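You operate a simulated robot arm through the tools that you are given. There is no shell and no other tool. Be economical: measure what you need, move in short steps, check, and stop when the job is done.

Carry out the task below with a simulated two-armed robot. There is one attempt and no reset: what you move stays moved.

Task
Switch the sizer off and fetch the grey jar off the ladder.
Fine: stand it in the pocket at R27; sizer off before the walkway gate opens; shut and latch the gate again.

It is judged by the outcome, as a careful person would: the job done as asked, and still so three seconds after it is handed in. It fails if anything else is knocked over, pushed out of place, dropped, spilled or broken.

Robot
Two 7-joint arms with two-finger parallel grippers on one trunk, on a base that drives. Base frame: it is fixed to the floor where the robot stands at the start and does not move with it; the origin is under the middle of the robot, x ahead of it, y to its left, z up. Units: cm, degrees, N and s.
The left shoulder is at the start at [6, 14.3, 82], the right one opposite. With the tool pointing down near the work surface each hand reaches from about 22 to 72 cm from the robot's upright axis, wherever it stands, measured 20 degrees to its own side. Places, roughly: sizer switch [70, -10, 100]; walkway latch [20, -120, 90]; walkway gate [40, -140, 70]; pocket at the elevator head [70, -180, 100]; grey jar [50, -125, 50]. Payload 1.57 kg a hand.
The tool frame of a hand sits at the grasp point between the pads (the TCP): z along the fingers, y along the line on which they close. The tips reach 3 cm beyond it. The gripper opens to 11 cm. The fingers are 2.4 cm wide and 1.2 cm thick; the gripper's body (4.8 by 11.2 cm) begins 7.8 cm behind the TCP.
Orientation is that of the tool frame in the base frame, as a unit quaternion [x, y, z, w]. With the fingers straight down and closing along the base's y, the tool's x points along the base's -x, its y along +y and its z along -z.

Tools
- The arms move only by the tool arm_command. It takes "left_rows", "right_rows" or both (then of equal length, played together; a hand with none holds still); each is a list of rows, each a list of 3 entries, a list of its own where there are three numbers: the shift along the tool's x, y, z in cm, then the turn, a rotation vector about the tool's x, y, z in degrees, then the finger opening in cm, from 0 to 11. In form: [[[dx, dy, dz], [rx, ry, rz], claw], ...]. A call has 1 to 12 rows; each row shifts and turns the commanded pose from where the row before left it, along the tool's axes as they then stand. A row lasts 0.2 s, in which the tool goes at most 5 cm and 8.6 degrees; a call with a longer step from one row to the next is refused whole, and so is a gripper value outside its range. Where a pose cannot be reached the arm comes as near as it can. A force on the tool above 40 N (or 10 N above the force at the start of the call, whichever is more), or a blocked arm, ends the call early, and 0.2 s more pass. Each finger travels about 4.5 cm/s and halts on what it meets, pressing with about 30 N; the grip force reading is that of the motor and also rises with nothing between the fingers. The clock runs only during rows and for 0.2 s after the last one: add rows that do not move to give the fingers time. It gives the time, the measured TCP pose, the force on the tool (base axes), the opening and the grip force at its end, in the units of the frame above (readings bear some noise).
- Cameras (640 x 400 px; columns grow to the right, rows downward): "scene" is now at [5.24, 0.16, 143.62]; the picture's right is [0.03, -1.00, 0.00], its down [-0.69, -0.02, -0.73] and it looks along [0.73, 0.02, -0.69] (base axes); focal length 285 px, centre (320, 200). "left" rides on the left gripper at [7, -1.6, -14.1] in its tool frame; the picture's right is [0.23, 0.97, 0.00], its down [-0.85, 0.20, -0.48] and it looks along [-0.47, 0.11, 0.88] (tool axes); focal length 222 px, centre (320, 200). "right" rides on the right gripper at [7, 1.6, -14.1] in its tool frame; the picture's right is [-0.23, 0.97, 0.00], its down [-0.86, -0.20, -0.48] and it looks along [-0.47, -0.11, 0.88] (tool axes); focal length 222 px, centre (320, 200). There is no depth. A picture from a camera that has moved, and an enlarged one, comes with that camera's place and axes in the base frame and with its lens.
- grab_frame(camera): a new picture of that camera. It takes no simulated time.
- lift_body(by): slides the trunk up (or, below 0, down) by that many cm; the arms and the scene camera ride with it, the base frame stays. It gives what a move gives, with no picture.
- drive_base(legs): drives the robot by 1 to 6 legs, each [ahead, left, turn to the left] in cm, cm and degrees, along the robot's own axes; the way and the turn of a leg run together, so that a leg with both is an arc; at most 150 cm and 180 degrees a leg. The arms and the cameras ride along, it lands a little off, and it stops where it bumps. It gives what a move gives.
- turn_head(pan, tilt): turns the head with the scene camera to pan (to the left, within 86 degrees either way) and tilt (down, from -29 to 69), counted from straight ahead of the robot. It gives what a move gives.
- zoom(camera, box): a new picture of the part [left, top, right, bottom] of that camera's present view, enlarged. It takes no simulated time.
- sign_off(): hands the job in; it is judged then, once.

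Work in short steps. Places have to be worked out from the pictures, the camera data and where the tool is seen: move nearer, look again, correct. Check each grasp and each placing, and mend what went wrong. You have 120 turns and 100 pictures in all, those below and enlarged ones among them. Open the grippers and draw the arms clear of the work before you hand the job in, unless the task says otherwise; then end with one line.

The tools are called after "Emit:" as name(argument=value, ...) on one line, values as JSON. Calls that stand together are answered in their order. arm_command: Moves the arms, as the interface text tells. Its arguments: {"type":"object","properties":{"left_rows":{"type":"array","items":{"type":"array"}},"right_rows":{"type":"array","items":{"type":"array"}}},"required":[]} The other tools are called the same way: lift_body (by) slides the trunk up or down; drive_base (legs) drives the base; turn_head (pan, tilt) turns the head that bears the scene camera; grab_frame (camera) takes a picture; zoom (camera, box) takes an enlarged picture of a part of a camera's view; sign_off () hands the job in.

At the start:

```text
t: 0.0
left_ee_pos: [45.11, 9.76, 100.02]
left_tcp_rot: [0.001, 1.0, 0.0, -0.001]
left_force: [-0.3, 0.3, -0.4]
left_width: 10.99
left_finger_force: 0.1
right_ee_pos: [41.44, -20.15, 100.06]
right_tcp_rot: [0.0, 1.0, 0.0, 0.0]
right_force: [-0.7, 0.1, -0.4]
right_width: 11.02
right_finger_force: 0.0
trunk travel left (down, up): [-41.9, 17.1]
robot x, y, heading: [-0.12, -0.22, -0.2]
head pan, tilt: [1.5, 43.4]
```

scene: 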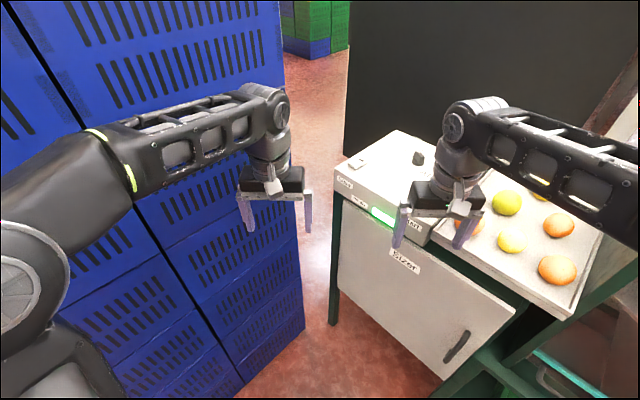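
right: 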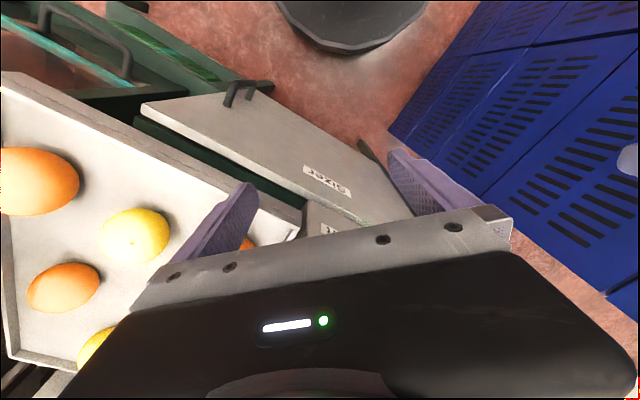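
left: 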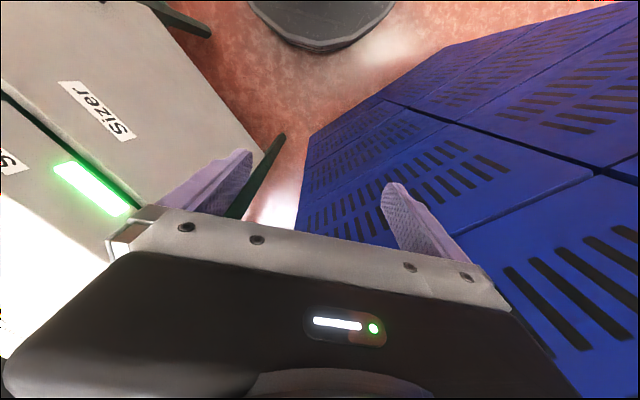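

The sizer panel is ahead of me, with labels and a few controls on top. I'll zoom in on it, and turn the head afterwards.

Emit:
zoom(camera="scene", box=[320, 120, 480, 220])

Emit:
turn_head(pan=-50, tilt=35)

Emit:
grab_frame(camera="scene")

```text
4.00 times, centred on (400, 170) of scene
camera zoom: at [5.24, 0.16, 143.62], right [0.03, -1.0, 0.0], down [-0.69, -0.02, -0.73], along [0.73, 0.02, -0.69], focal length 1141 px, centre (0, 320)
```

zoom: 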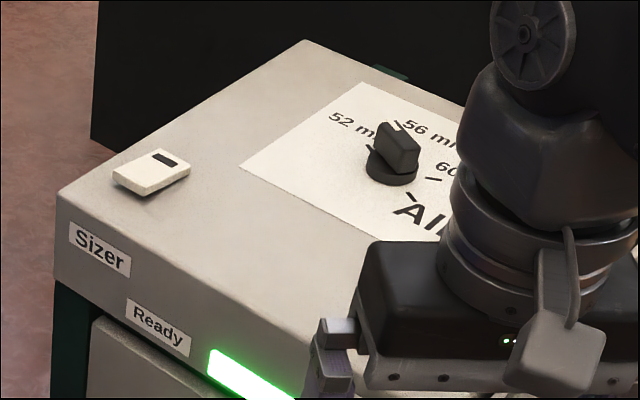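

```text
t: 1.2
left_ee_pos: [45.1, 9.78, 100.0]
left_tcp_rot: [0.0, 1.0, 0.0, 0.0]
left_force: [0.3, -0.1, -0.4]
left_width: 11.0
left_finger_force: 0.1
right_ee_pos: [41.49, -20.21, 99.98]
right_tcp_rot: [-0.001, 1.0, -0.001, -0.001]
right_force: [0.4, 0.1, 0.7]
right_width: 11.01
right_finger_force: 0.0
trunk travel left (down, up): [-41.9, 17.1]
robot x, y, heading: [0.12, -0.09, 0.1]
head pan, tilt: [-50.0, 35.0]
```

```text
95 pictures are left
camera scene: at [2.66, -6.79, 144.88], right [-0.77, -0.64, 0.0], down [-0.37, 0.44, -0.82], along [0.53, -0.63, -0.57], focal length 285 px, centre (320, 200)
```

scene: 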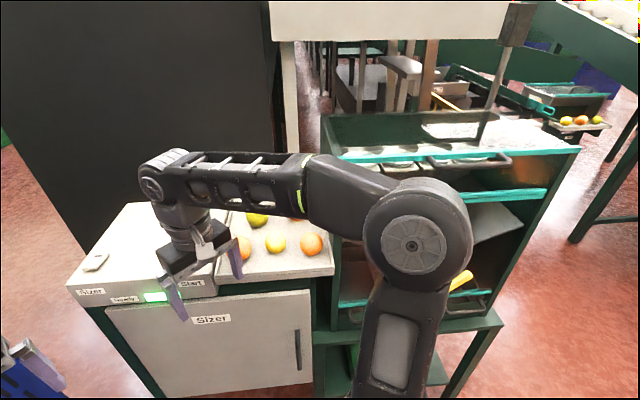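

The rocker at around [66, -8] is probably the switch, and the dial selects sizes. I'll pull the right arm back and up for a clear view, and turn the head to the panel.

Emit:
arm_command(right_rows=[[[3, 0, -3], [0, 0, 0], 11], [[3, 0, -3], [0, 0, 0], 11], [[3, 0, -3], [0, 0, 0], 11], [[3, 0, -3], [0, 0, 0], 11]])

Emit:
turn_head(pan=-12, tilt=35)

Emit:
grab_frame(camera="scene")

```text
t: 2.2
left_ee_pos: [45.41, 9.71, 99.81]
left_tcp_rot: [0.0, 1.0, 0.001, -0.002]
left_force: [0.1, -1.2, -0.5]
left_width: 11.01
left_finger_force: 0.1
right_ee_pos: [36.98, -19.88, 101.48]
right_tcp_rot: [-0.001, 1.0, 0.0, -0.003]
right_force: [1.2, -0.9, -0.8]
right_width: 11.02
right_finger_force: 0.0
right hand out of reach, approached as far as the arm can: row 1, 2, 3, 4
trunk travel left (down, up): [-41.9, 17.1]
robot x, y, heading: [-0.02, -0.08, -0.0]
head pan, tilt: [-50.0, 35.0]
```

```text
t: 3.2
left_ee_pos: [45.12, 9.78, 100.1]
left_tcp_rot: [0.0, 1.0, 0.001, 0.0]
left_force: [-0.1, 0.6, -0.5]
left_width: 11.01
left_finger_force: 0.0
right_ee_pos: [36.57, -19.78, 101.63]
right_tcp_rot: [-0.001, 1.0, 0.0, 0.001]
right_force: [0.0, -0.1, -0.5]
right_width: 11.0
right_finger_force: 0.2
trunk travel left (down, up): [-41.9, 17.1]
robot x, y, heading: [0.16, 0.04, -0.1]
head pan, tilt: [-12.0, 35.0]
```

```text
94 pictures are left
camera scene: at [5.6, -1.88, 144.88], right [-0.21, -0.98, 0.0], down [-0.56, 0.12, -0.82], along [0.8, -0.17, -0.57], focal length 285 px, centre (320, 200)
```

scene: 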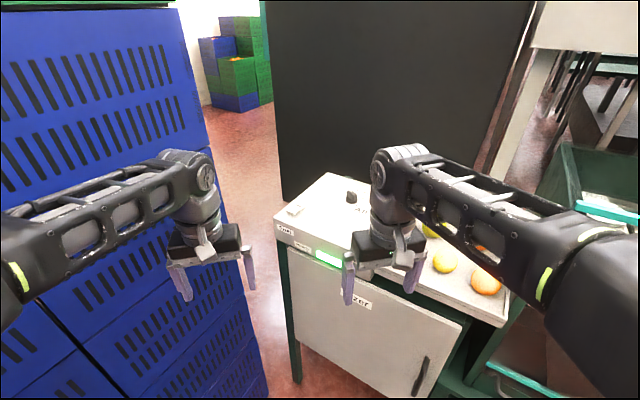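

Triangulating the lamp puts the panel front at x≈55, z≈92, with the top at about 96. I'll bring the right hand up over the rocker so its camera can look straight at it.

Emit:
arm_command(right_rows=[[[0, 0, -2], [0, 0, 0], 11], [[-3, 2, -2], [0, 0, 0], 11], [[-3, 2, -2], [0, 0, 0], 11], [[-3, 2, -1], [0, 0, 0], 11], [[-3, 2, 0], [0, 0, 0], 11], [[-3, 2, 0], [0, 0, 0], 11], [[-3, 1, 0], [0, 0, 0], 11]])

Emit:
grab_frame(camera="right")

```text
t: 4.8
left_ee_pos: [44.98, 9.73, 99.91]
left_tcp_rot: [0.0, 1.0, 0.0, -0.001]
left_force: [-0.1, 0.4, -0.3]
left_width: 11.02
left_finger_force: 0.2
right_ee_pos: [44.75, -15.32, 102.14]
right_tcp_rot: [-0.006, 1.0, -0.001, 0.009]
right_force: [-0.5, 0.0, -0.2]
right_width: 11.01
right_finger_force: 0.1
right hand out of reach, approached as far as the arm can: row 1, 2, 3, 4, 5, 6, 7
trunk travel left (down, up): [-41.9, 17.1]
robot x, y, heading: [-0.0, 0.16, -0.1]
head pan, tilt: [-12.0, 35.0]
```

```text
93 pictures are left
camera right: at [37.45, -13.71, 116.03], right [0.22, 0.98, 0.0], down [0.85, -0.19, 0.5], along [0.48, -0.1, -0.87], focal length 222 px, centre (320, 200)
```

right: 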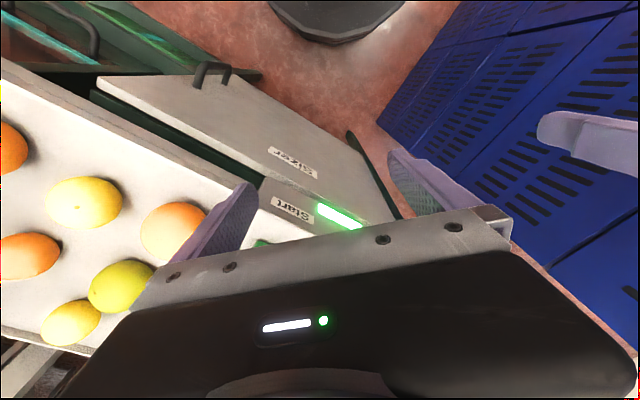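

The hand is at its height limit, so I'll raise the trunk and look at the panel from the head again. There seems to be a green Start button near the lamp as well.

Emit:
lift_body(by=15)

Emit:
zoom(camera="scene", box=[240, 160, 480, 310])

```text
t: 6.6
left_ee_pos: [45.15, 9.83, 115.0]
left_tcp_rot: [0.0, 1.0, 0.0, 0.0]
left_force: [-0.2, 0.1, 0.0]
left_width: 11.02
left_finger_force: 0.1
right_ee_pos: [44.6, -15.3, 117.14]
right_tcp_rot: [-0.007, 1.0, -0.001, 0.01]
right_force: [0.6, 0.4, -0.2]
right_width: 11.01
right_finger_force: 0.1
trunk travel left (down, up): [-56.9, 2.1]
robot x, y, heading: [0.06, 0.19, -0.1]
head pan, tilt: [-12.0, 35.0]
```

```text
2.67 times, centred on (360, 235) of scene
camera zoom: at [5.62, -1.88, 159.87], right [-0.21, -0.98, 0.0], down [-0.56, 0.12, -0.82], along [0.8, -0.17, -0.57], focal length 761 px, centre (213, 107)
```

zoom: 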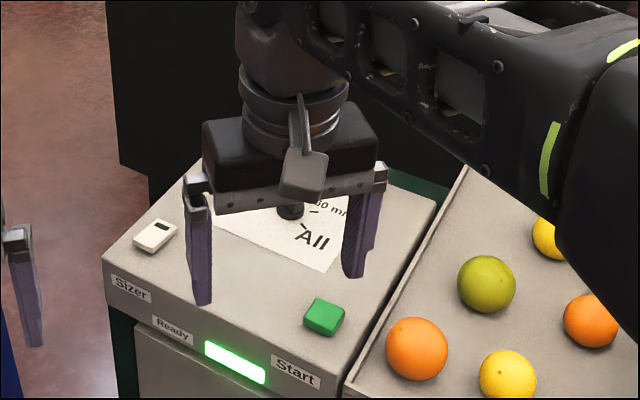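

Triangulation gives the rocker at about [69, -8.3, 97.5]. I'll zoom in close to see which side of it is pressed.

Emit:
zoom(camera="scene", box=[274, 230, 330, 265])

```text
11.43 times, centred on (302, 248) of scene
camera zoom: at [5.62, -1.88, 159.87], right [-0.21, -0.98, 0.0], down [-0.56, 0.12, -0.82], along [0.8, -0.17, -0.57], focal length 3261 px, centre (526, -343)
```

zoom: 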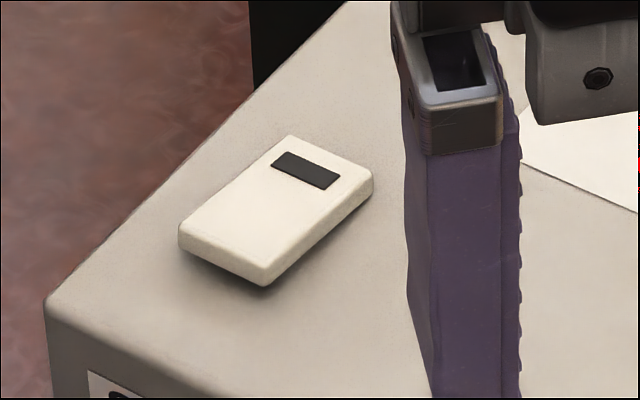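

The near end of the rocker is raised and the barred far end is pressed, so it is on. I'll press the near end, at about [67.3, -7, 98], with the fingers closed, and first go to a hover above it.

Emit:
arm_command(right_rows=[[[-4, 1.5, 0], [0, 0, 0], 5], [[-4, 1.5, 0], [0, 0, 0], 0], [[-4, 1.5, 1], [0, 0, 0], 0], [[-4, 1.5, 3], [0, 0, 0], 0], [[-4, 1.5, 4], [0, 0, 0], 0], [[-2.5, 0.7, 2], [0, 0, 0], 0], [[0, 0, 0], [0, 0, 0], 0], [[0, 0, 0], [0, 0, 0], 0]])

Emit:
zoom(camera="scene", box=[240, 160, 400, 260])

Emit:
grab_frame(camera="right")

```text
refused: row 4 steps farther than a row can; nothing moved
```

```text
4.00 times, centred on (320, 210) of scene
camera zoom: at [5.62, -1.88, 159.87], right [-0.21, -0.98, 0.0], down [-0.56, 0.12, -0.82], along [0.8, -0.17, -0.57], focal length 1141 px, centre (320, 160)
```

zoom: 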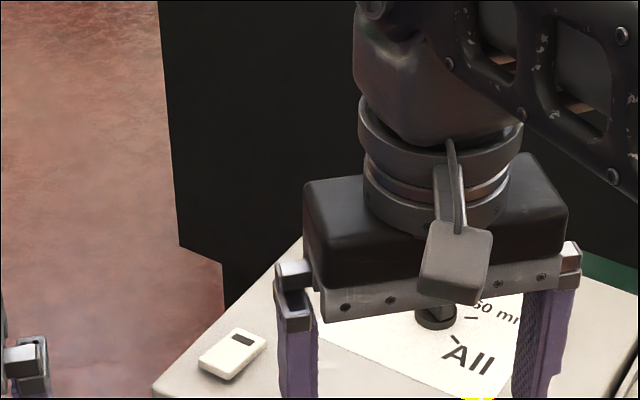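

```text
89 pictures are left
camera right: at [37.4, -13.66, 131.03], right [0.21, 0.98, 0.0], down [0.85, -0.19, 0.49], along [0.48, -0.1, -0.87], focal length 222 px, centre (320, 200)
```

right: 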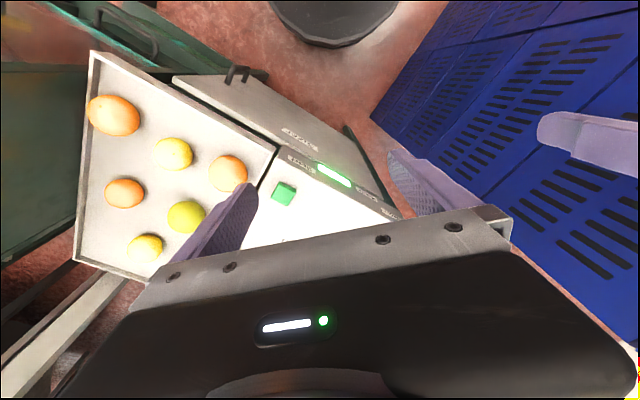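

That call was refused because one row stepped too far, so I'll send it again with smaller steps.

Emit:
arm_command(right_rows=[[[-4, 1.5, 0], [0, 0, 0], 5], [[-4, 1.5, 0], [0, 0, 0], 0], [[-4, 1.5, 1], [0, 0, 0], 0], [[-4, 1.5, 2], [0, 0, 0], 0], [[-3.5, 1.2, 2], [0, 0, 0], 0], [[-2.5, 0.7, 2], [0, 0, 0], 0], [[0, 0, 2], [0, 0, 0], 0], [[0, 0, 0], [0, 0, 0], 0]])

Emit:
zoom(camera="scene", box=[240, 160, 400, 260])

Emit:
grab_frame(camera="right")

```text
t: 8.4
left_ee_pos: [45.06, 9.83, 114.99]
left_tcp_rot: [0.0, 1.0, 0.0, 0.0]
left_force: [0.1, -0.3, 0.4]
left_width: 11.0
left_finger_force: 0.2
right_ee_pos: [60.27, -7.54, 103.64]
right_tcp_rot: [-0.008, 1.0, -0.001, 0.01]
right_force: [0.1, 0.0, 0.6]
right_width: 0.0
right_finger_force: 21.3
right hand out of reach, approached as far as the arm can: row 1, 2, 3, 4, 5, 6
trunk travel left (down, up): [-56.9, 2.1]
robot x, y, heading: [-0.26, -0.13, 0.1]
head pan, tilt: [-12.0, 35.0]
```

```text
4.00 times, centred on (320, 210) of scene
camera zoom: at [5.61, -1.87, 159.88], right [-0.21, -0.98, 0.0], down [-0.56, 0.12, -0.82], along [0.8, -0.17, -0.57], focal length 1141 px, centre (320, 160)
```

zoom: 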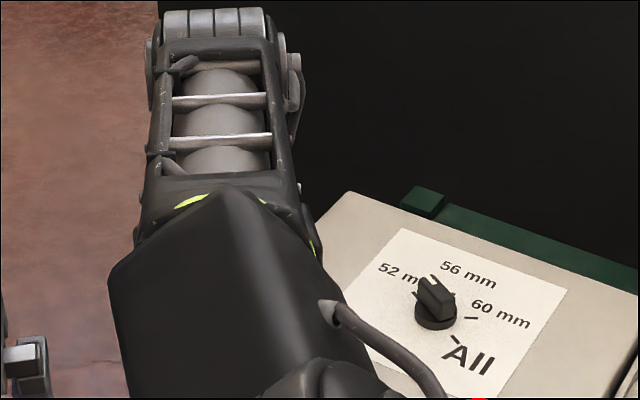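

```text
87 pictures are left
camera right: at [53.14, -5.97, 117.62], right [0.21, 0.98, 0.0], down [0.85, -0.19, 0.5], along [0.48, -0.1, -0.87], focal length 222 px, centre (320, 200)
```

right: 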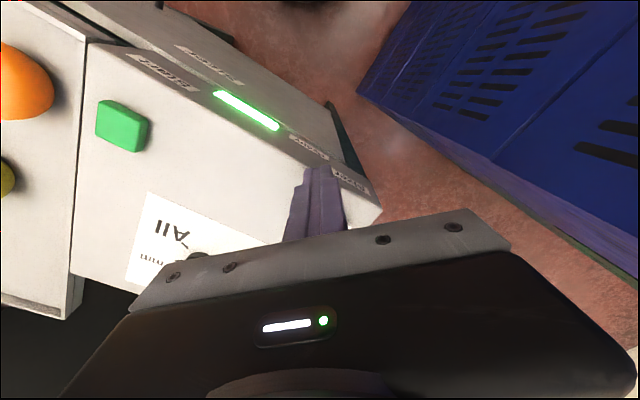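

The hand stops about 7 cm short when it points straight down. I'll tilt the tool about 40° so the fingers point forward and down, which brings the wrist within reach.

Emit:
arm_command(right_rows=[[[1, 0, -2], [0, -8, 0], 0], [[0, 0, -1], [0, -8, 0], 0], [[0, 0, 0], [0, -8, 0], 0], [[0, 0, 0], [0, -8, 0], 0], [[0, 0, 0], [0, -8, 0], 0], [[0, 0, 0], [0, 0, 0], 0]])

Emit:
grab_frame(camera="right")

```text
t: 9.8
left_ee_pos: [45.04, 9.84, 114.98]
left_tcp_rot: [0.001, 1.0, 0.0, 0.0]
left_force: [0.1, 0.1, -0.6]
left_width: 11.01
left_finger_force: 0.1
right_ee_pos: [59.05, -7.52, 106.83]
right_tcp_rot: [-0.006, 0.937, 0.001, 0.35]
right_force: [-0.1, 1.1, -0.6]
right_width: 0.01
right_finger_force: 21.3
trunk travel left (down, up): [-56.9, 2.1]
robot x, y, heading: [0.22, -0.22, 0.3]
head pan, tilt: [-12.0, 35.0]
```

```text
86 pictures are left
camera right: at [44.54, -6.06, 112.76], right [0.16, 0.98, 0.15], down [0.33, -0.19, 0.92], along [0.93, -0.1, -0.35], focal length 222 px, centre (320, 200)
```

right: 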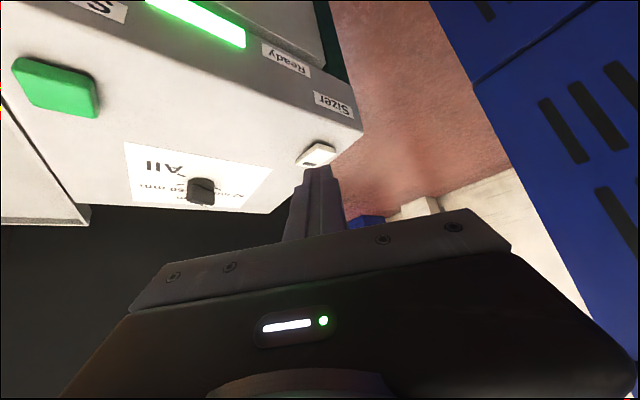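

The rocker shows again at [68.7, -8.3, 97.6], which matches. I'll move to just above its near end.

Emit:
arm_command(right_rows=[[[-0.9, 0.1, 2.6], [0, 0, 0], 0], [[-0.9, 0.1, 2.6], [0, 0, 0], 0], [[-0.9, 0.1, 2.6], [0, 0, 0], 0], [[0, 0, 0], [0, 0, 0], 0]])

Emit:
grab_frame(camera="right")

```text
t: 10.8
left_ee_pos: [45.0, 9.69, 115.05]
left_tcp_rot: [-0.001, 1.0, -0.001, 0.0]
left_force: [1.0, 0.3, -0.6]
left_width: 11.01
left_finger_force: 0.1
right_ee_pos: [66.2, -7.11, 102.71]
right_tcp_rot: [-0.005, 0.936, 0.0, 0.351]
right_force: [-0.2, -0.3, 0.6]
right_width: 0.0
right_finger_force: 21.3
trunk travel left (down, up): [-56.9, 2.1]
robot x, y, heading: [0.13, 0.03, 0.2]
head pan, tilt: [-12.0, 35.0]
```

```text
85 pictures are left
camera right: at [51.56, -5.58, 108.76], right [0.16, 0.98, 0.15], down [0.33, -0.19, 0.92], along [0.93, -0.1, -0.35], focal length 222 px, centre (320, 200)
```

right: 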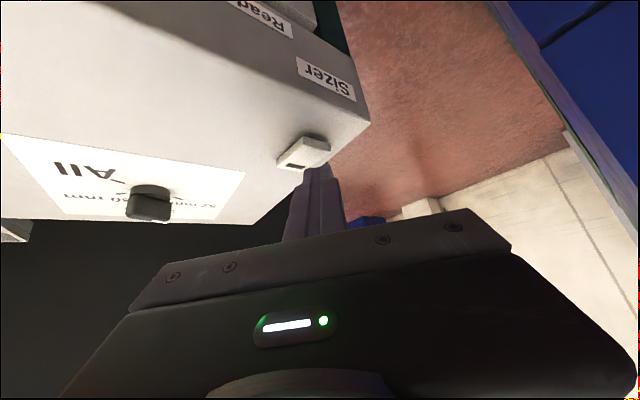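

The tip is above the near end, so I'll press straight down in small steps.

Emit:
arm_command(right_rows=[[[0.85, 0, 0.4], [0, 0, 0], 0], [[0.5, 0, 0.6], [0, 0, 0], 0], [[0.5, 0, 0.6], [0, 0, 0], 0], [[0.4, 0, 0.5], [0, 0, 0], 0]])

Emit:
grab_frame(camera="right")

```text
t: 11.7
left_ee_pos: [44.59, 9.75, 115.11]
left_tcp_rot: [0.0, 1.0, -0.001, 0.002]
left_force: [-0.2, -0.5, -0.8]
left_width: 10.99
left_finger_force: 0.1
right_ee_pos: [65.69, -7.13, 100.93]
right_tcp_rot: [-0.006, 0.932, 0.003, 0.362]
right_force: [-21.3, -1.6, 20.2]
right_width: 0.0
right_finger_force: 20.9
trunk travel left (down, up): [-56.9, 2.1]
robot x, y, heading: [-0.01, -0.35, -0.1]
head pan, tilt: [-12.0, 35.0]
stopped in row 4 (right hand): the force on the tool passed its limit (the readings are from after the stop); the commanded pose is now the measured one
```

```text
84 pictures are left
camera right: at [51.19, -5.7, 106.67], right [0.15, 0.98, 0.15], down [0.31, -0.2, 0.93], along [0.94, -0.1, -0.34], focal length 222 px, centre (320, 200)
```

right: 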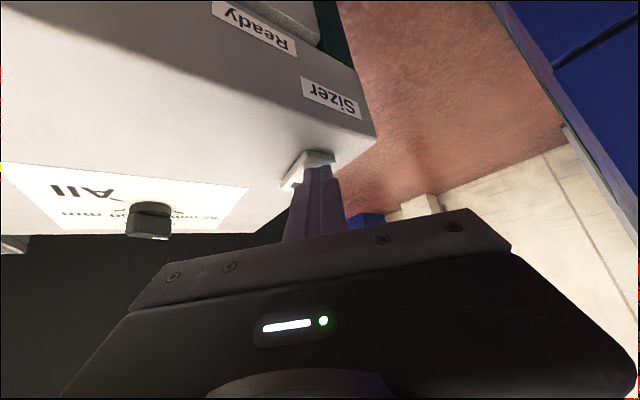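

It hit firm contact, so I'll lift off and check the rocker and the lamp.

Emit:
arm_command(right_rows=[[[-2, 0, -2.2], [0, 0, 0], 0], [[-1, 0, -3.5], [0, 0, 0], 0], [[1.5, 0, -3.5], [0, 0, 0], 0], [[1.5, 0, -3.5], [0, 0, 0], 0], [[2, 0, -3.5], [0, 0, 0], 0], [[2, 0, -3.5], [0, 0, 0], 0]])

Emit:
zoom(camera="scene", box=[240, 210, 400, 310])

Emit:
grab_frame(camera="right")

```text
t: 13.1
left_ee_pos: [45.0, 9.79, 115.03]
left_tcp_rot: [-0.001, 1.0, 0.0, 0.002]
left_force: [0.4, 0.1, 0.5]
left_width: 11.01
left_finger_force: 0.0
right_ee_pos: [49.98, -7.43, 112.97]
right_tcp_rot: [-0.006, 0.934, 0.002, 0.358]
right_force: [0.1, -0.3, 0.9]
right_width: 0.0
right_finger_force: 20.9
trunk travel left (down, up): [-56.9, 2.1]
robot x, y, heading: [0.01, 0.08, 0.0]
head pan, tilt: [-12.0, 35.0]
```

```text
4.00 times, centred on (320, 260) of scene
camera zoom: at [5.44, -1.89, 159.88], right [-0.21, -0.98, 0.0], down [-0.56, 0.12, -0.82], along [0.8, -0.17, -0.57], focal length 1141 px, centre (320, -40)
```

zoom: 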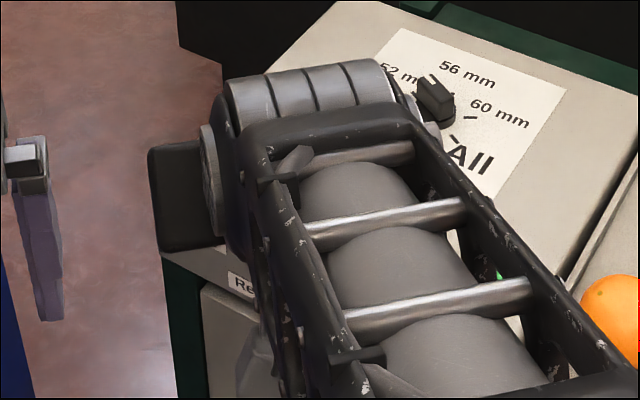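

```text
82 pictures are left
camera right: at [35.41, -5.9, 118.75], right [0.16, 0.98, 0.15], down [0.32, -0.2, 0.93], along [0.93, -0.1, -0.34], focal length 222 px, centre (320, 200)
```

right: 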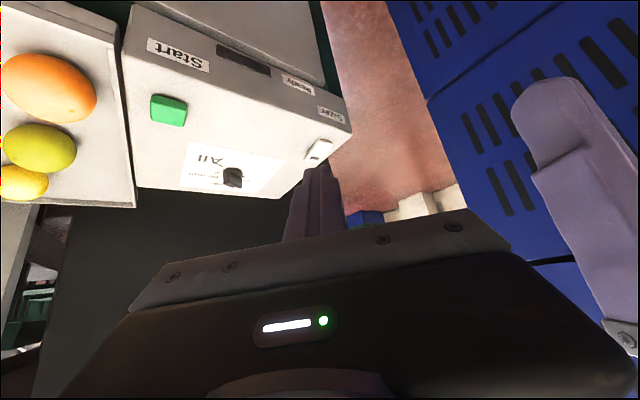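

The lamp is now dark, so the sizer is off. Next I'll bring the right arm back to a compact pose pointing down, and look to the right towards the walkway.

Emit:
arm_command(right_rows=[[[0, 0, 0], [0, 8, 0], 0], [[0, 0, 0], [0, 8, 0], 0], [[2, 0, 0], [0, 8, 0], 0], [[3, -1, 0], [0, 8, 0], 0], [[3, -2, 0], [0, 8, 0], 0], [[3, -3, 0], [0, 2, 0], 0], [[2, -3, 0], [0, 0, 0], 0], [[1, -3, 0], [0, 0, 0], 0]])

Emit:
turn_head(pan=-70, tilt=28)

Emit:
grab_frame(camera="scene")

```text
t: 14.9
left_ee_pos: [45.09, 9.76, 114.98]
left_tcp_rot: [0.0, 1.0, -0.001, 0.0]
left_force: [-0.3, 0.0, 0.0]
left_width: 11.01
left_finger_force: 0.0
right_ee_pos: [36.94, -19.89, 110.31]
right_tcp_rot: [-0.007, 1.0, 0.0, -0.001]
right_force: [0.8, -0.8, -0.8]
right_width: 0.0
right_finger_force: 21.8
trunk travel left (down, up): [-56.9, 2.1]
robot x, y, heading: [0.13, 0.13, 0.1]
head pan, tilt: [-12.0, 35.0]
```

```text
t: 16.2
left_ee_pos: [45.04, 9.82, 114.95]
left_tcp_rot: [0.0, 1.0, 0.0, -0.001]
left_force: [0.2, 0.4, -0.1]
left_width: 10.98
left_finger_force: 0.0
right_ee_pos: [36.92, -19.92, 110.3]
right_tcp_rot: [-0.006, 1.0, 0.0, -0.001]
right_force: [0.1, 0.5, -0.7]
right_width: 0.0
right_finger_force: 21.3
trunk travel left (down, up): [-56.9, 2.1]
robot x, y, heading: [0.22, 0.28, -0.2]
head pan, tilt: [-70.0, 28.0]
```

```text
81 pictures are left
camera scene: at [0.08, -8.62, 160.97], right [-0.94, -0.34, 0.0], down [-0.16, 0.44, -0.88], along [0.3, -0.83, -0.47], focal length 285 px, centre (320, 200)
```

scene: 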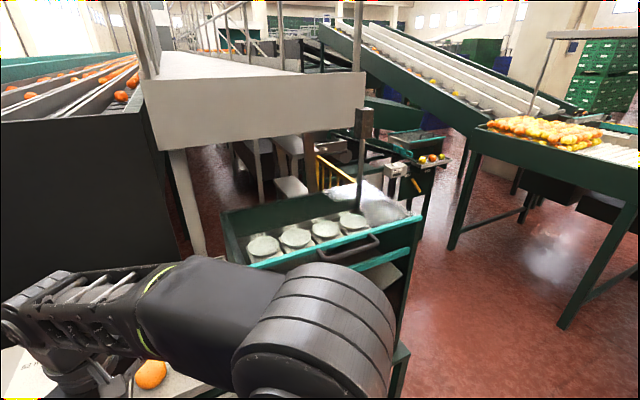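

I can see a cart, and behind it a yellow rail that may be the gate. I'll zoom in on that area.

Emit:
zoom(camera="scene", box=[200, 90, 480, 265])

```text
2.29 times, centred on (340, 178) of scene
camera zoom: at [0.08, -8.62, 160.97], right [-0.94, -0.34, 0.0], down [-0.16, 0.44, -0.88], along [0.3, -0.83, -0.47], focal length 652 px, centre (274, 251)
```

zoom: 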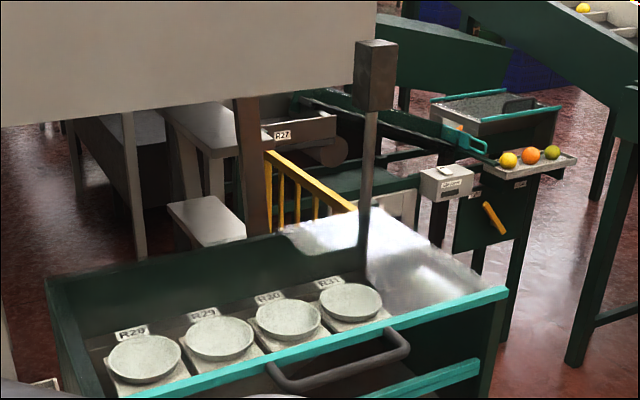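

The pocket R27 and the yellow gate are behind the cart row, which stands at about 45° to me. Before driving I'll check the floor to my right.

Emit:
turn_head(pan=-86, tilt=45)

Emit:
grab_frame(camera="scene")

```text
t: 17.0
left_ee_pos: [45.08, 9.84, 115.05]
left_tcp_rot: [-0.001, 1.0, 0.0, 0.0]
left_force: [0.1, -0.5, 0.3]
left_width: 11.02
left_finger_force: 0.1
right_ee_pos: [36.96, -19.81, 110.29]
right_tcp_rot: [-0.006, 1.0, 0.0, -0.001]
right_force: [-0.6, 0.1, 0.5]
right_width: 0.03
right_finger_force: 21.5
trunk travel left (down, up): [-56.9, 2.1]
robot x, y, heading: [0.16, 0.07, 0.1]
head pan, tilt: [-85.9, 45.0]
```

```text
79 pictures are left
camera scene: at [-2.46, -8.17, 158.4], right [-1.0, -0.07, 0.0], down [-0.05, 0.7, -0.71], along [0.05, -0.71, -0.71], focal length 285 px, centre (320, 200)
```

scene: 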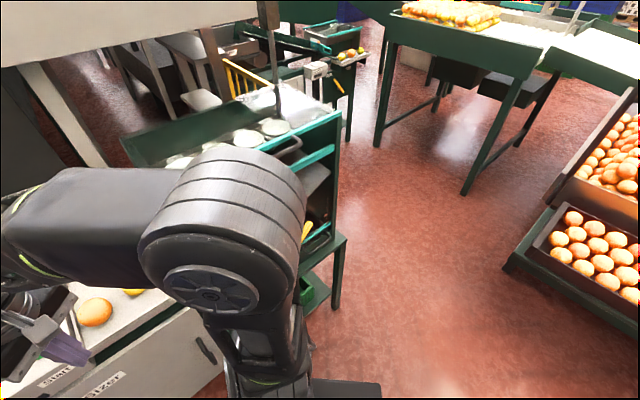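

The floor is clear to the rear right. I'll drive diagonally along the row and past the end of the cart.

Emit:
drive_base(legs=[[-40, -30, 0], [-5, -55, 0]])

Emit:
turn_head(pan=-40, tilt=35)

Emit:
grab_frame(camera="scene")

```text
t: 21.4
left_ee_pos: [2.84, -45.11, 114.87]
left_tcp_rot: [0.007, 1.0, 0.002, 0.0]
left_force: [0.2, -1.5, 0.2]
left_width: 11.0
left_finger_force: 0.0
right_ee_pos: [-5.76, -73.79, 110.33]
right_tcp_rot: [-0.008, 1.0, 0.007, 0.0]
right_force: [-0.5, 0.0, -0.7]
right_width: 0.0
right_finger_force: 21.4
trunk travel left (down, up): [-56.9, 2.1]
robot x, y, heading: [-42.29, -53.89, -0.9]
head pan, tilt: [-85.9, 45.0]
stopped in leg 2: the force on the tool passed its limit (the readings are from after the stop); the commanded pose is now the measured one
```

```text
t: 22.6
left_ee_pos: [2.83, -45.09, 114.95]
left_tcp_rot: [0.007, 1.0, -0.001, 0.0]
left_force: [-0.2, -0.6, -0.1]
left_width: 10.99
left_finger_force: 0.1
right_ee_pos: [-5.77, -73.64, 110.33]
right_tcp_rot: [-0.008, 1.0, 0.005, -0.002]
right_force: [0.5, -0.2, -1.1]
right_width: 0.0
right_finger_force: 21.4
trunk travel left (down, up): [-56.9, 2.1]
robot x, y, heading: [-42.32, -54.17, -0.8]
head pan, tilt: [-40.0, 35.0]
```

```text
78 pictures are left
camera scene: at [-38.68, -59.89, 159.88], right [-0.65, -0.76, 0.0], down [-0.43, 0.38, -0.82], along [0.62, -0.54, -0.57], focal length 285 px, centre (320, 200)
```

scene: 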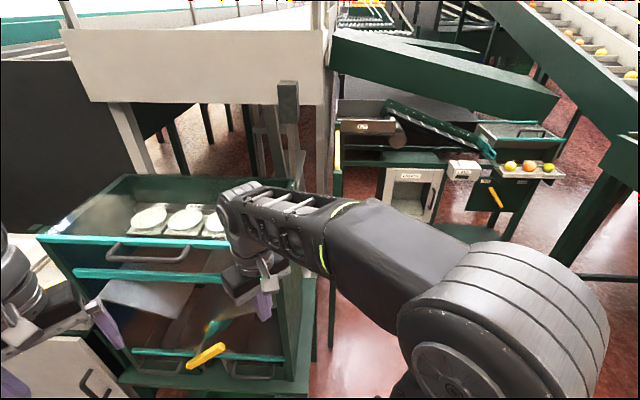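

The right hand brushed the cart's edge and the drive stopped. Nothing appears displaced. I'll back away and then carry on sideways.

Emit:
drive_base(legs=[[-15, 0, 0]])

Emit:
zoom(camera="scene", box=[0, 40, 640, 400])

```text
t: 23.9
left_ee_pos: [-11.95, -44.51, 114.94]
left_tcp_rot: [0.005, 1.0, 0.001, 0.001]
left_force: [-0.6, 0.2, 0.1]
left_width: 10.99
left_finger_force: 0.0
right_ee_pos: [-20.45, -73.27, 110.34]
right_tcp_rot: [-0.008, 1.0, 0.006, -0.002]
right_force: [-0.3, 1.0, 0.5]
right_width: 0.0
right_finger_force: 21.8
trunk travel left (down, up): [-56.9, 2.1]
robot x, y, heading: [-56.98, -54.16, -0.9]
head pan, tilt: [-40.0, 35.0]
```

```text
1.00 times, centred on (320, 220) of scene
camera zoom: at [-53.52, -59.67, 159.88], right [-0.65, -0.76, 0.0], down [-0.43, 0.37, -0.82], along [0.62, -0.53, -0.57], focal length 285 px, centre (320, 180)
```

zoom: 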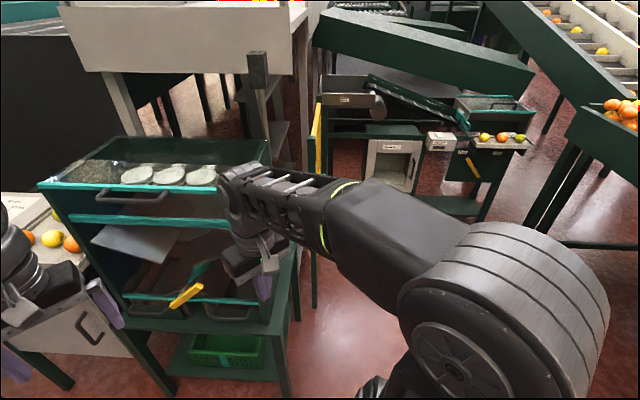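

Now it is clear of the cart. From here the gate is edge-on, running roughly along (.77, -.64). I'll strafe right and look again.

Emit:
drive_base(legs=[[0, -75, 0]])

Emit:
turn_head(pan=0, tilt=32)

Emit:
grab_frame(camera="scene")

```text
t: 25.9
left_ee_pos: [-9.14, -67.74, 114.89]
left_tcp_rot: [0.099, 0.995, 0.001, 0.001]
left_force: [-0.5, 0.4, -0.6]
left_width: 10.99
left_finger_force: 0.0
right_ee_pos: [-23.03, -94.38, 110.35]
right_tcp_rot: [0.084, 0.996, 0.005, -0.001]
right_force: [0.5, -0.2, -0.1]
right_width: 0.01
right_finger_force: 21.4
trunk travel left (down, up): [-56.9, 2.1]
robot x, y, heading: [-55.45, -68.49, -11.5]
head pan, tilt: [-40.0, 35.0]
stopped in leg 1: the robot was blocked; the commanded pose is now the measured one
```

```text
t: 26.9
left_ee_pos: [-9.39, -67.57, 114.98]
left_tcp_rot: [0.098, 0.995, 0.0, 0.0]
left_force: [-0.7, 0.1, -0.6]
left_width: 10.99
left_finger_force: 0.0
right_ee_pos: [-23.17, -94.47, 110.43]
right_tcp_rot: [0.084, 0.996, 0.005, 0.0]
right_force: [0.4, 0.1, 0.4]
right_width: 0.0
right_finger_force: 21.4
trunk travel left (down, up): [-56.9, 2.1]
robot x, y, heading: [-55.5, -68.85, -11.4]
head pan, tilt: [0.0, 32.0]
```

```text
76 pictures are left
camera scene: at [-49.63, -69.67, 160.34], right [-0.2, -0.98, 0.0], down [-0.52, 0.11, -0.85], along [0.83, -0.17, -0.53], focal length 285 px, centre (320, 200)
```

scene: 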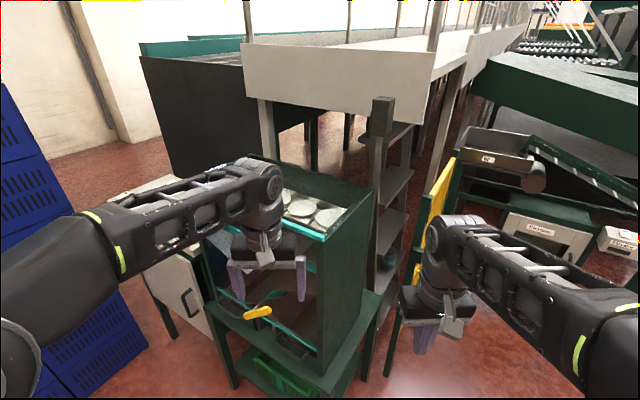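

The base was blocked and turned a little. I'll look down to the right to see what it touched.

Emit:
turn_head(pan=-80, tilt=55)

Emit:
grab_frame(camera="scene")

```text
t: 28.5
left_ee_pos: [-9.35, -67.48, 114.96]
left_tcp_rot: [0.098, 0.995, 0.0, 0.001]
left_force: [1.0, 0.4, -0.5]
left_width: 11.02
left_finger_force: 0.0
right_ee_pos: [-23.12, -94.35, 110.48]
right_tcp_rot: [0.085, 0.996, 0.005, -0.001]
right_force: [-0.6, 0.0, 0.4]
right_width: 0.01
right_finger_force: 21.6
trunk travel left (down, up): [-56.9, 2.1]
robot x, y, heading: [-55.67, -68.42, -11.3]
head pan, tilt: [-80.0, 55.0]
```

```text
75 pictures are left
camera scene: at [-58.57, -75.09, 157.06], right [-1.0, 0.02, 0.0], down [0.02, 0.82, -0.57], along [-0.01, -0.57, -0.82], focal length 285 px, centre (320, 200)
```

scene: 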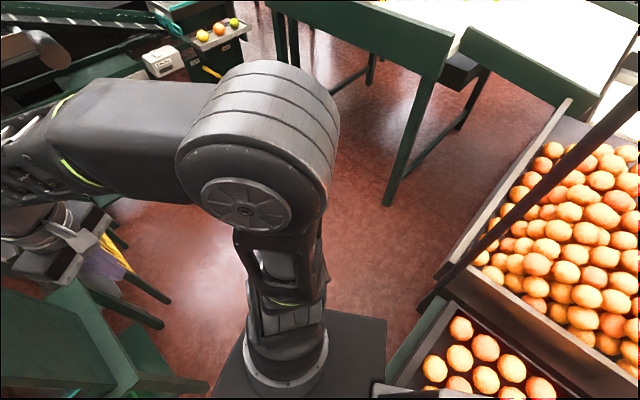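

The base touched the fruit bin stand behind it on the right. I'll go diagonally forward, away from the bin, and then turn to face into the passage at heading -45°.

Emit:
drive_base(legs=[[16, -10, 0], [0, 0, -33.5]])

Emit:
turn_head(pan=15, tilt=38)

Emit:
grab_frame(camera="scene")

```text
t: 29.6
left_ee_pos: [-3.8, -73.71, 115.07]
left_tcp_rot: [0.107, 0.994, 0.005, -0.013]
left_force: [-1.1, -1.1, 0.7]
left_width: 10.99
left_finger_force: 0.0
right_ee_pos: [-16.52, -100.38, 110.38]
right_tcp_rot: [0.082, 0.997, 0.006, 0.0]
right_force: [-0.3, -1.5, -0.5]
right_width: 0.0
right_finger_force: 20.9
trunk travel left (down, up): [-56.9, 2.1]
robot x, y, heading: [-48.95, -74.53, -11.2]
head pan, tilt: [-80.0, 55.0]
stopped in leg 1: the force on the tool passed its limit (the readings are from after the stop); the commanded pose is now the measured one
```

```text
t: 31.3
left_ee_pos: [-3.68, -73.53, 114.91]
left_tcp_rot: [0.107, 0.994, 0.004, -0.013]
left_force: [-0.9, 0.6, -0.3]
left_width: 10.99
left_finger_force: 0.1
right_ee_pos: [-16.59, -100.21, 110.34]
right_tcp_rot: [0.083, 0.997, 0.006, -0.001]
right_force: [-0.1, 0.0, 0.1]
right_width: 0.0
right_finger_force: 21.1
trunk travel left (down, up): [-56.9, 2.1]
robot x, y, heading: [-49.06, -74.76, -11.4]
head pan, tilt: [15.0, 38.0]
```

```text
74 pictures are left
camera scene: at [-43.3, -73.46, 159.42], right [0.07, -1.0, 0.0], down [-0.61, -0.04, -0.79], along [0.79, 0.05, -0.62], focal length 285 px, centre (320, 200)
```

scene: 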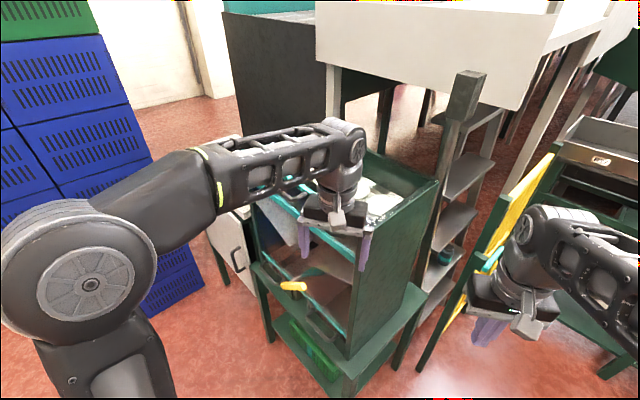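

The left fingers met the cart's front edge. I'll pull the left hand back and lower it, and draw the right hand in the same way, so that I'm compact for turning.

Emit:
arm_command(left_rows=[[[3, 0, 0], [0, 0, 0], 11], [[3, 0, 1.5], [0, 0, 0], 8], [[3, 0, 3], [0, 0, 0], 4], [[3, 0, 4], [0, 0, 0], 0], [[3, 0, 4], [0, 0, 0], 0], [[2, 0, 4], [0, 0, 0], 0], [[0, 0, 4], [0, 0, 0], 0], [[0, 0, 4], [0, 0, 0], 0]], right_rows=[[[0, 0, 3], [0, 0, 0], 0], [[1, 0, 3], [0, 0, 0], 0], [[2, 0, 3], [0, 0, 0], 0], [[2, 0, 3], [0, 0, 0], 0], [[2, 0, 3], [0, 0, 0], 0], [[2, 0, 3], [0, 0, 0], 0], [[0, 0, 3], [0, 0, 0], 0], [[0, 0, 0], [0, 0, 0], 0]])

Emit:
zoom(camera="scene", box=[320, 60, 640, 400])

```text
t: 33.1
left_ee_pos: [-19.53, -70.78, 91.07]
left_tcp_rot: [0.107, 0.994, 0.004, -0.014]
left_force: [0.4, -0.2, 0.0]
left_width: 0.0
left_finger_force: 15.3
left hand out of reach, approached as far as the arm can: row 7, 8
right_ee_pos: [-22.03, -99.23, 89.91]
right_tcp_rot: [0.083, 0.997, 0.005, -0.002]
right_force: [0.6, 0.3, 0.2]
right_width: 0.0
right_finger_force: 21.0
right hand out of reach, approached as far as the arm can: row 6, 7
trunk travel left (down, up): [-56.9, 2.1]
robot x, y, heading: [-48.57, -74.52, -11.1]
head pan, tilt: [15.0, 38.0]
```

```text
1.18 times, centred on (480, 230) of scene
camera zoom: at [-43.28, -73.46, 159.42], right [0.07, -1.0, 0.0], down [-0.61, -0.04, -0.79], along [0.79, 0.05, -0.62], focal length 336 px, centre (132, 165)
```

zoom: 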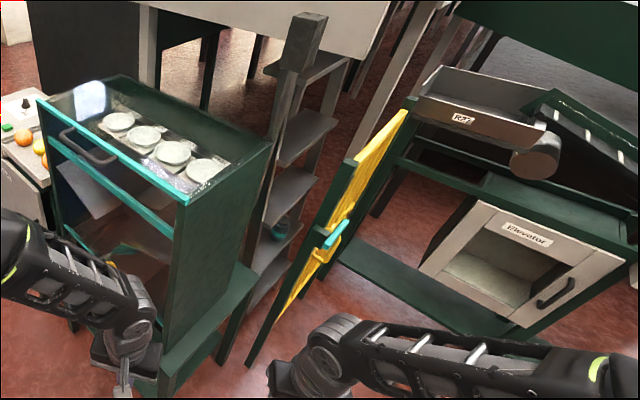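

Now the view is clear: the gate has a teal latch lever, the ladder behind it holds the jar, and the R27 tray is beyond. I'll go a little further ahead, then turn to -45°.

Emit:
drive_base(legs=[[8, -6, 0], [0, 0, -34]])

Emit:
turn_head(pan=10, tilt=38)

Emit:
grab_frame(camera="scene")

```text
t: 35.9
left_ee_pos: [-15.72, -95.5, 91.05]
left_tcp_rot: [0.389, 0.921, 0.009, -0.011]
left_force: [-0.6, 0.4, 0.5]
left_width: 0.0
left_finger_force: 21.0
right_ee_pos: [-33.53, -117.53, 90.07]
right_tcp_rot: [0.367, 0.93, 0.007, -0.001]
right_force: [0.3, 0.3, 0.8]
right_width: 0.0
right_finger_force: 21.2
trunk travel left (down, up): [-56.9, 2.1]
robot x, y, heading: [-42.24, -81.82, -44.9]
head pan, tilt: [15.0, 38.0]
```

```text
t: 36.6
left_ee_pos: [-15.81, -95.23, 91.19]
left_tcp_rot: [0.39, 0.921, 0.009, -0.012]
left_force: [-1.1, 0.7, 0.9]
left_width: 0.0
left_finger_force: 21.5
right_ee_pos: [-33.55, -117.53, 89.91]
right_tcp_rot: [0.367, 0.93, 0.005, -0.001]
right_force: [0.5, 0.1, -0.1]
right_width: 0.01
right_finger_force: 21.5
trunk travel left (down, up): [-56.9, 2.1]
robot x, y, heading: [-42.28, -82.03, -44.9]
head pan, tilt: [10.0, 38.0]
```

```text
72 pictures are left
camera scene: at [-37.39, -84.97, 159.42], right [-0.57, -0.82, 0.0], down [-0.51, 0.35, -0.79], along [0.65, -0.45, -0.62], focal length 285 px, centre (320, 200)
```

scene: 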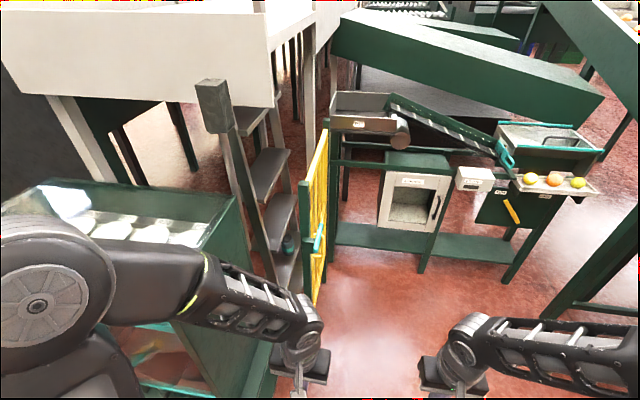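

This view is good. I'll zoom in on the gate, the latch and the ladder.

Emit:
zoom(camera="scene", box=[200, 100, 360, 320])

Emit:
zoom(camera="scene", box=[270, 170, 350, 310])

```text
1.82 times, centred on (280, 210) of scene
camera zoom: at [-37.39, -84.97, 159.42], right [-0.57, -0.82, 0.0], down [-0.51, 0.35, -0.79], along [0.65, -0.45, -0.62], focal length 519 px, centre (393, 182)
```

zoom: 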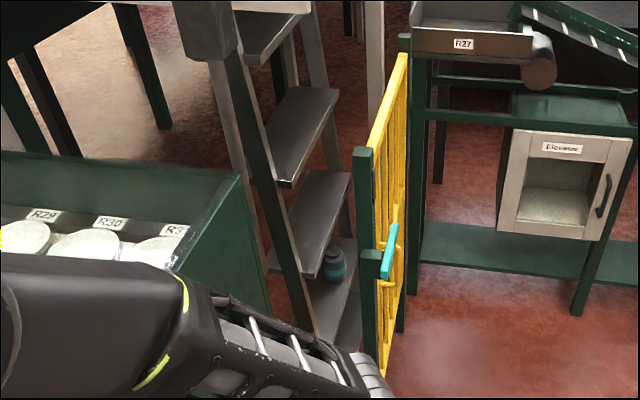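

```text
2.86 times, centred on (310, 240) of scene
camera zoom: at [-37.39, -84.97, 159.42], right [-0.57, -0.82, 0.0], down [-0.51, 0.35, -0.79], along [0.65, -0.45, -0.62], focal length 815 px, centre (349, 86)
```

zoom: 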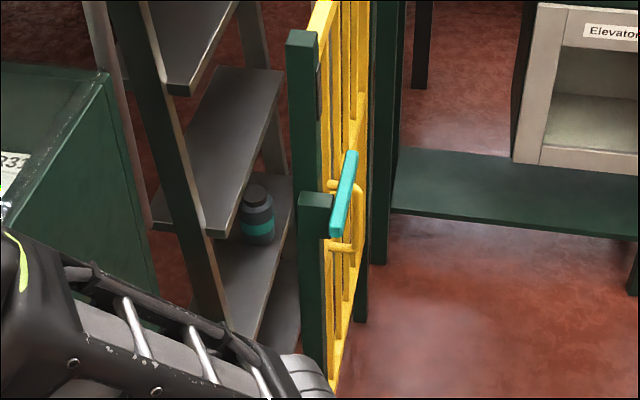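

The teal lever lies horizontally along the gate, from about [13.5, -118] to [24.5, -128] at z≈91. The jar is on the ladder near [51, -127, 55]. I'll shift right to clear the cart and advance a little, then look closely at the latch.

Emit:
drive_base(legs=[[5, -18, 0], [18, 0, 0]])

Emit:
turn_head(pan=30, tilt=42)

Emit:
grab_frame(camera="scene")

```text
t: 39.2
left_ee_pos: [-11.67, -124.16, 91.05]
left_tcp_rot: [0.392, 0.92, 0.008, -0.012]
left_force: [-1.1, 0.5, -1.1]
left_width: 0.0
left_finger_force: 21.1
right_ee_pos: [-29.67, -146.27, 89.9]
right_tcp_rot: [0.37, 0.929, 0.006, -0.001]
right_force: [0.5, 0.1, -0.2]
right_width: 0.0
right_finger_force: 21.2
trunk travel left (down, up): [-56.9, 2.1]
robot x, y, heading: [-38.5, -111.21, -45.3]
head pan, tilt: [10.0, 38.0]
```

```text
t: 40.0
left_ee_pos: [-11.68, -124.12, 91.12]
left_tcp_rot: [0.392, 0.92, 0.009, -0.011]
left_force: [0.2, -0.1, -0.2]
left_width: 0.0
left_finger_force: 21.6
right_ee_pos: [-29.75, -146.34, 89.99]
right_tcp_rot: [0.37, 0.929, 0.007, -0.002]
right_force: [0.5, -0.1, -0.2]
right_width: 0.0
right_finger_force: 21.6
trunk travel left (down, up): [-56.9, 2.1]
robot x, y, heading: [-37.94, -110.83, -45.1]
head pan, tilt: [30.0, 42.0]
```

```text
69 pictures are left
camera scene: at [-32.37, -110.89, 158.83], right [-0.26, -0.97, 0.0], down [-0.65, 0.17, -0.74], along [0.72, -0.19, -0.67], focal length 285 px, centre (320, 200)
```

scene: 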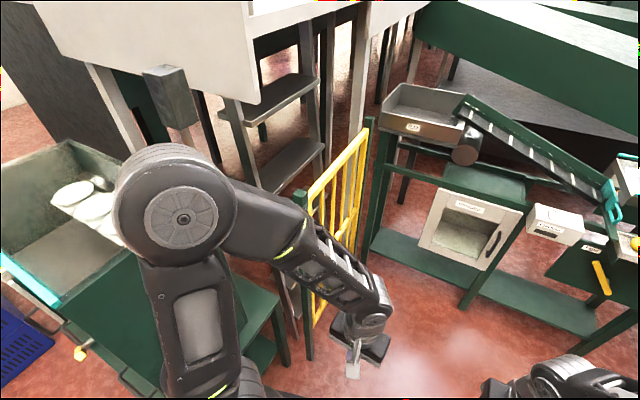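

The left arm hides the latch from the head. I'll turn the right hand so it points left towards the gate. Its wrist camera will then see the latch, and it is also the hand I'd use to work it.

Emit:
arm_command(right_rows=[[[-2, 0, 0], [-8.4, 0, 0], 0], [[-2, 0, 0], [-8.4, 0, 0], 0], [[-2, 0, 0], [-8.4, 0, 0], 0], [[-2, 0, 0], [-8.4, 0, 0], 0], [[-2, 0, 0], [-8.4, 0, 0], 0], [[-2, 0, 0], [-8.4, 0, 0], 0], [[-1, 0, 0], [-8.4, 0, 0], 0], [[0, 0, 0], [-8.4, 0, 0], 0], [[0, 0, 0], [-8.4, 0, 0], 0], [[0, 0, 0], [-8.4, 0, 0], 0], [[0, 0, 0], [-6, 0, 0], 0], [[0, 0, 0], [0, 0, 0], 0]])

Emit:
grab_frame(camera="right")

```text
t: 42.6
left_ee_pos: [-11.61, -124.07, 91.22]
left_tcp_rot: [0.393, 0.92, 0.009, -0.011]
left_force: [0.2, 0.8, 0.0]
left_width: 0.0
left_finger_force: 21.0
right_ee_pos: [-20.16, -155.06, 89.84]
right_tcp_rot: [0.26, 0.652, 0.662, 0.261]
right_force: [0.8, -0.6, -0.3]
right_width: 0.0
right_finger_force: 21.5
trunk travel left (down, up): [-56.9, 2.1]
robot x, y, heading: [-38.1, -110.69, -44.7]
head pan, tilt: [30.0, 42.0]
```

```text
68 pictures are left
camera right: at [-35.0, -160.54, 91.29], right [0.16, -0.17, 0.97], down [0.29, -0.93, -0.21], along [0.94, 0.32, -0.1], focal length 222 px, centre (320, 200)
```

right: 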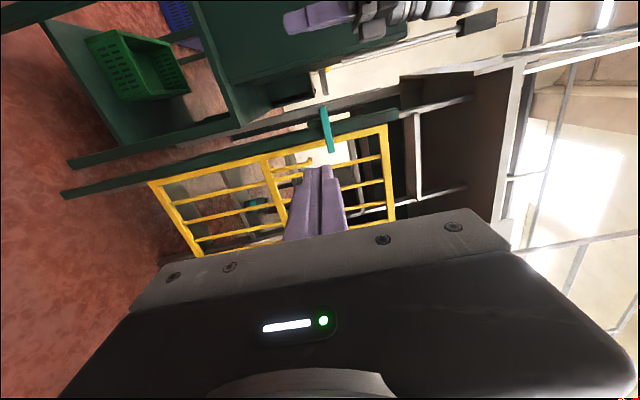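

The gate, teal lever and handle are in view. I'll zoom in on the latch.

Emit:
zoom(camera="right", box=[240, 90, 400, 190])

```text
4.00 times, centred on (320, 140) of right
camera zoom: at [-35.0, -160.54, 91.29], right [0.16, -0.17, 0.97], down [0.29, -0.93, -0.21], along [0.94, 0.32, -0.1], focal length 888 px, centre (320, 440)
```

zoom: 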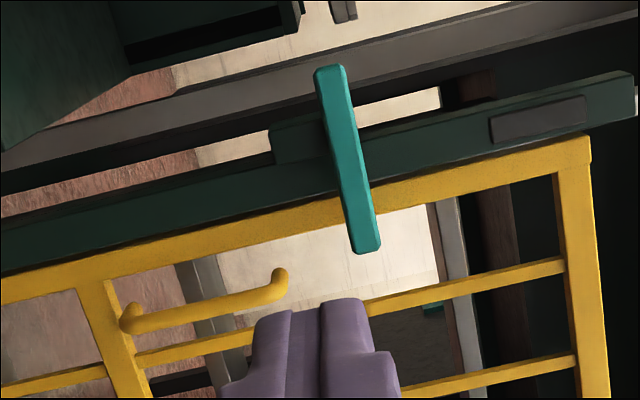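

The lever is a horizontal bar across the gate post and the gate edge, like a turn-button. I'll open the fingers and bring the right hand closer for an unobstructed look.

Emit:
arm_command(right_rows=[[[-1, 0, 4], [0, 0, 0], 4], [[-1, 0, 4], [0, 0, 0], 8], [[-1, 0, 4], [0, 0, 0], 11], [[-1, 0, 4], [0, 0, 0], 11], [[0, 0, 3], [0, 0, 0], 11], [[0, 0, 0], [0, 0, 0], 11], [[0, 0, 0], [0, 0, 0], 11]])

Emit:
grab_frame(camera="right")

```text
t: 44.2
left_ee_pos: [-11.72, -124.15, 91.24]
left_tcp_rot: [0.393, 0.92, 0.009, -0.012]
left_force: [0.6, -0.8, 0.6]
left_width: 0.0
left_finger_force: 21.2
right_ee_pos: [-4.1, -144.19, 89.83]
right_tcp_rot: [0.262, 0.653, 0.661, 0.261]
right_force: [0.1, 0.0, 0.1]
right_width: 10.98
right_finger_force: 0.0
trunk travel left (down, up): [-56.9, 2.1]
robot x, y, heading: [-38.42, -110.91, -45.3]
head pan, tilt: [30.0, 42.0]
```

```text
66 pictures are left
camera right: at [-18.94, -149.65, 91.35], right [0.16, -0.17, 0.97], down [0.29, -0.93, -0.21], along [0.94, 0.32, -0.1], focal length 222 px, centre (320, 200)
```

right: 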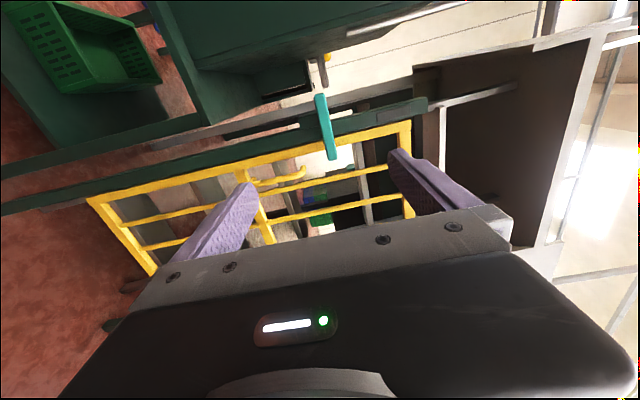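

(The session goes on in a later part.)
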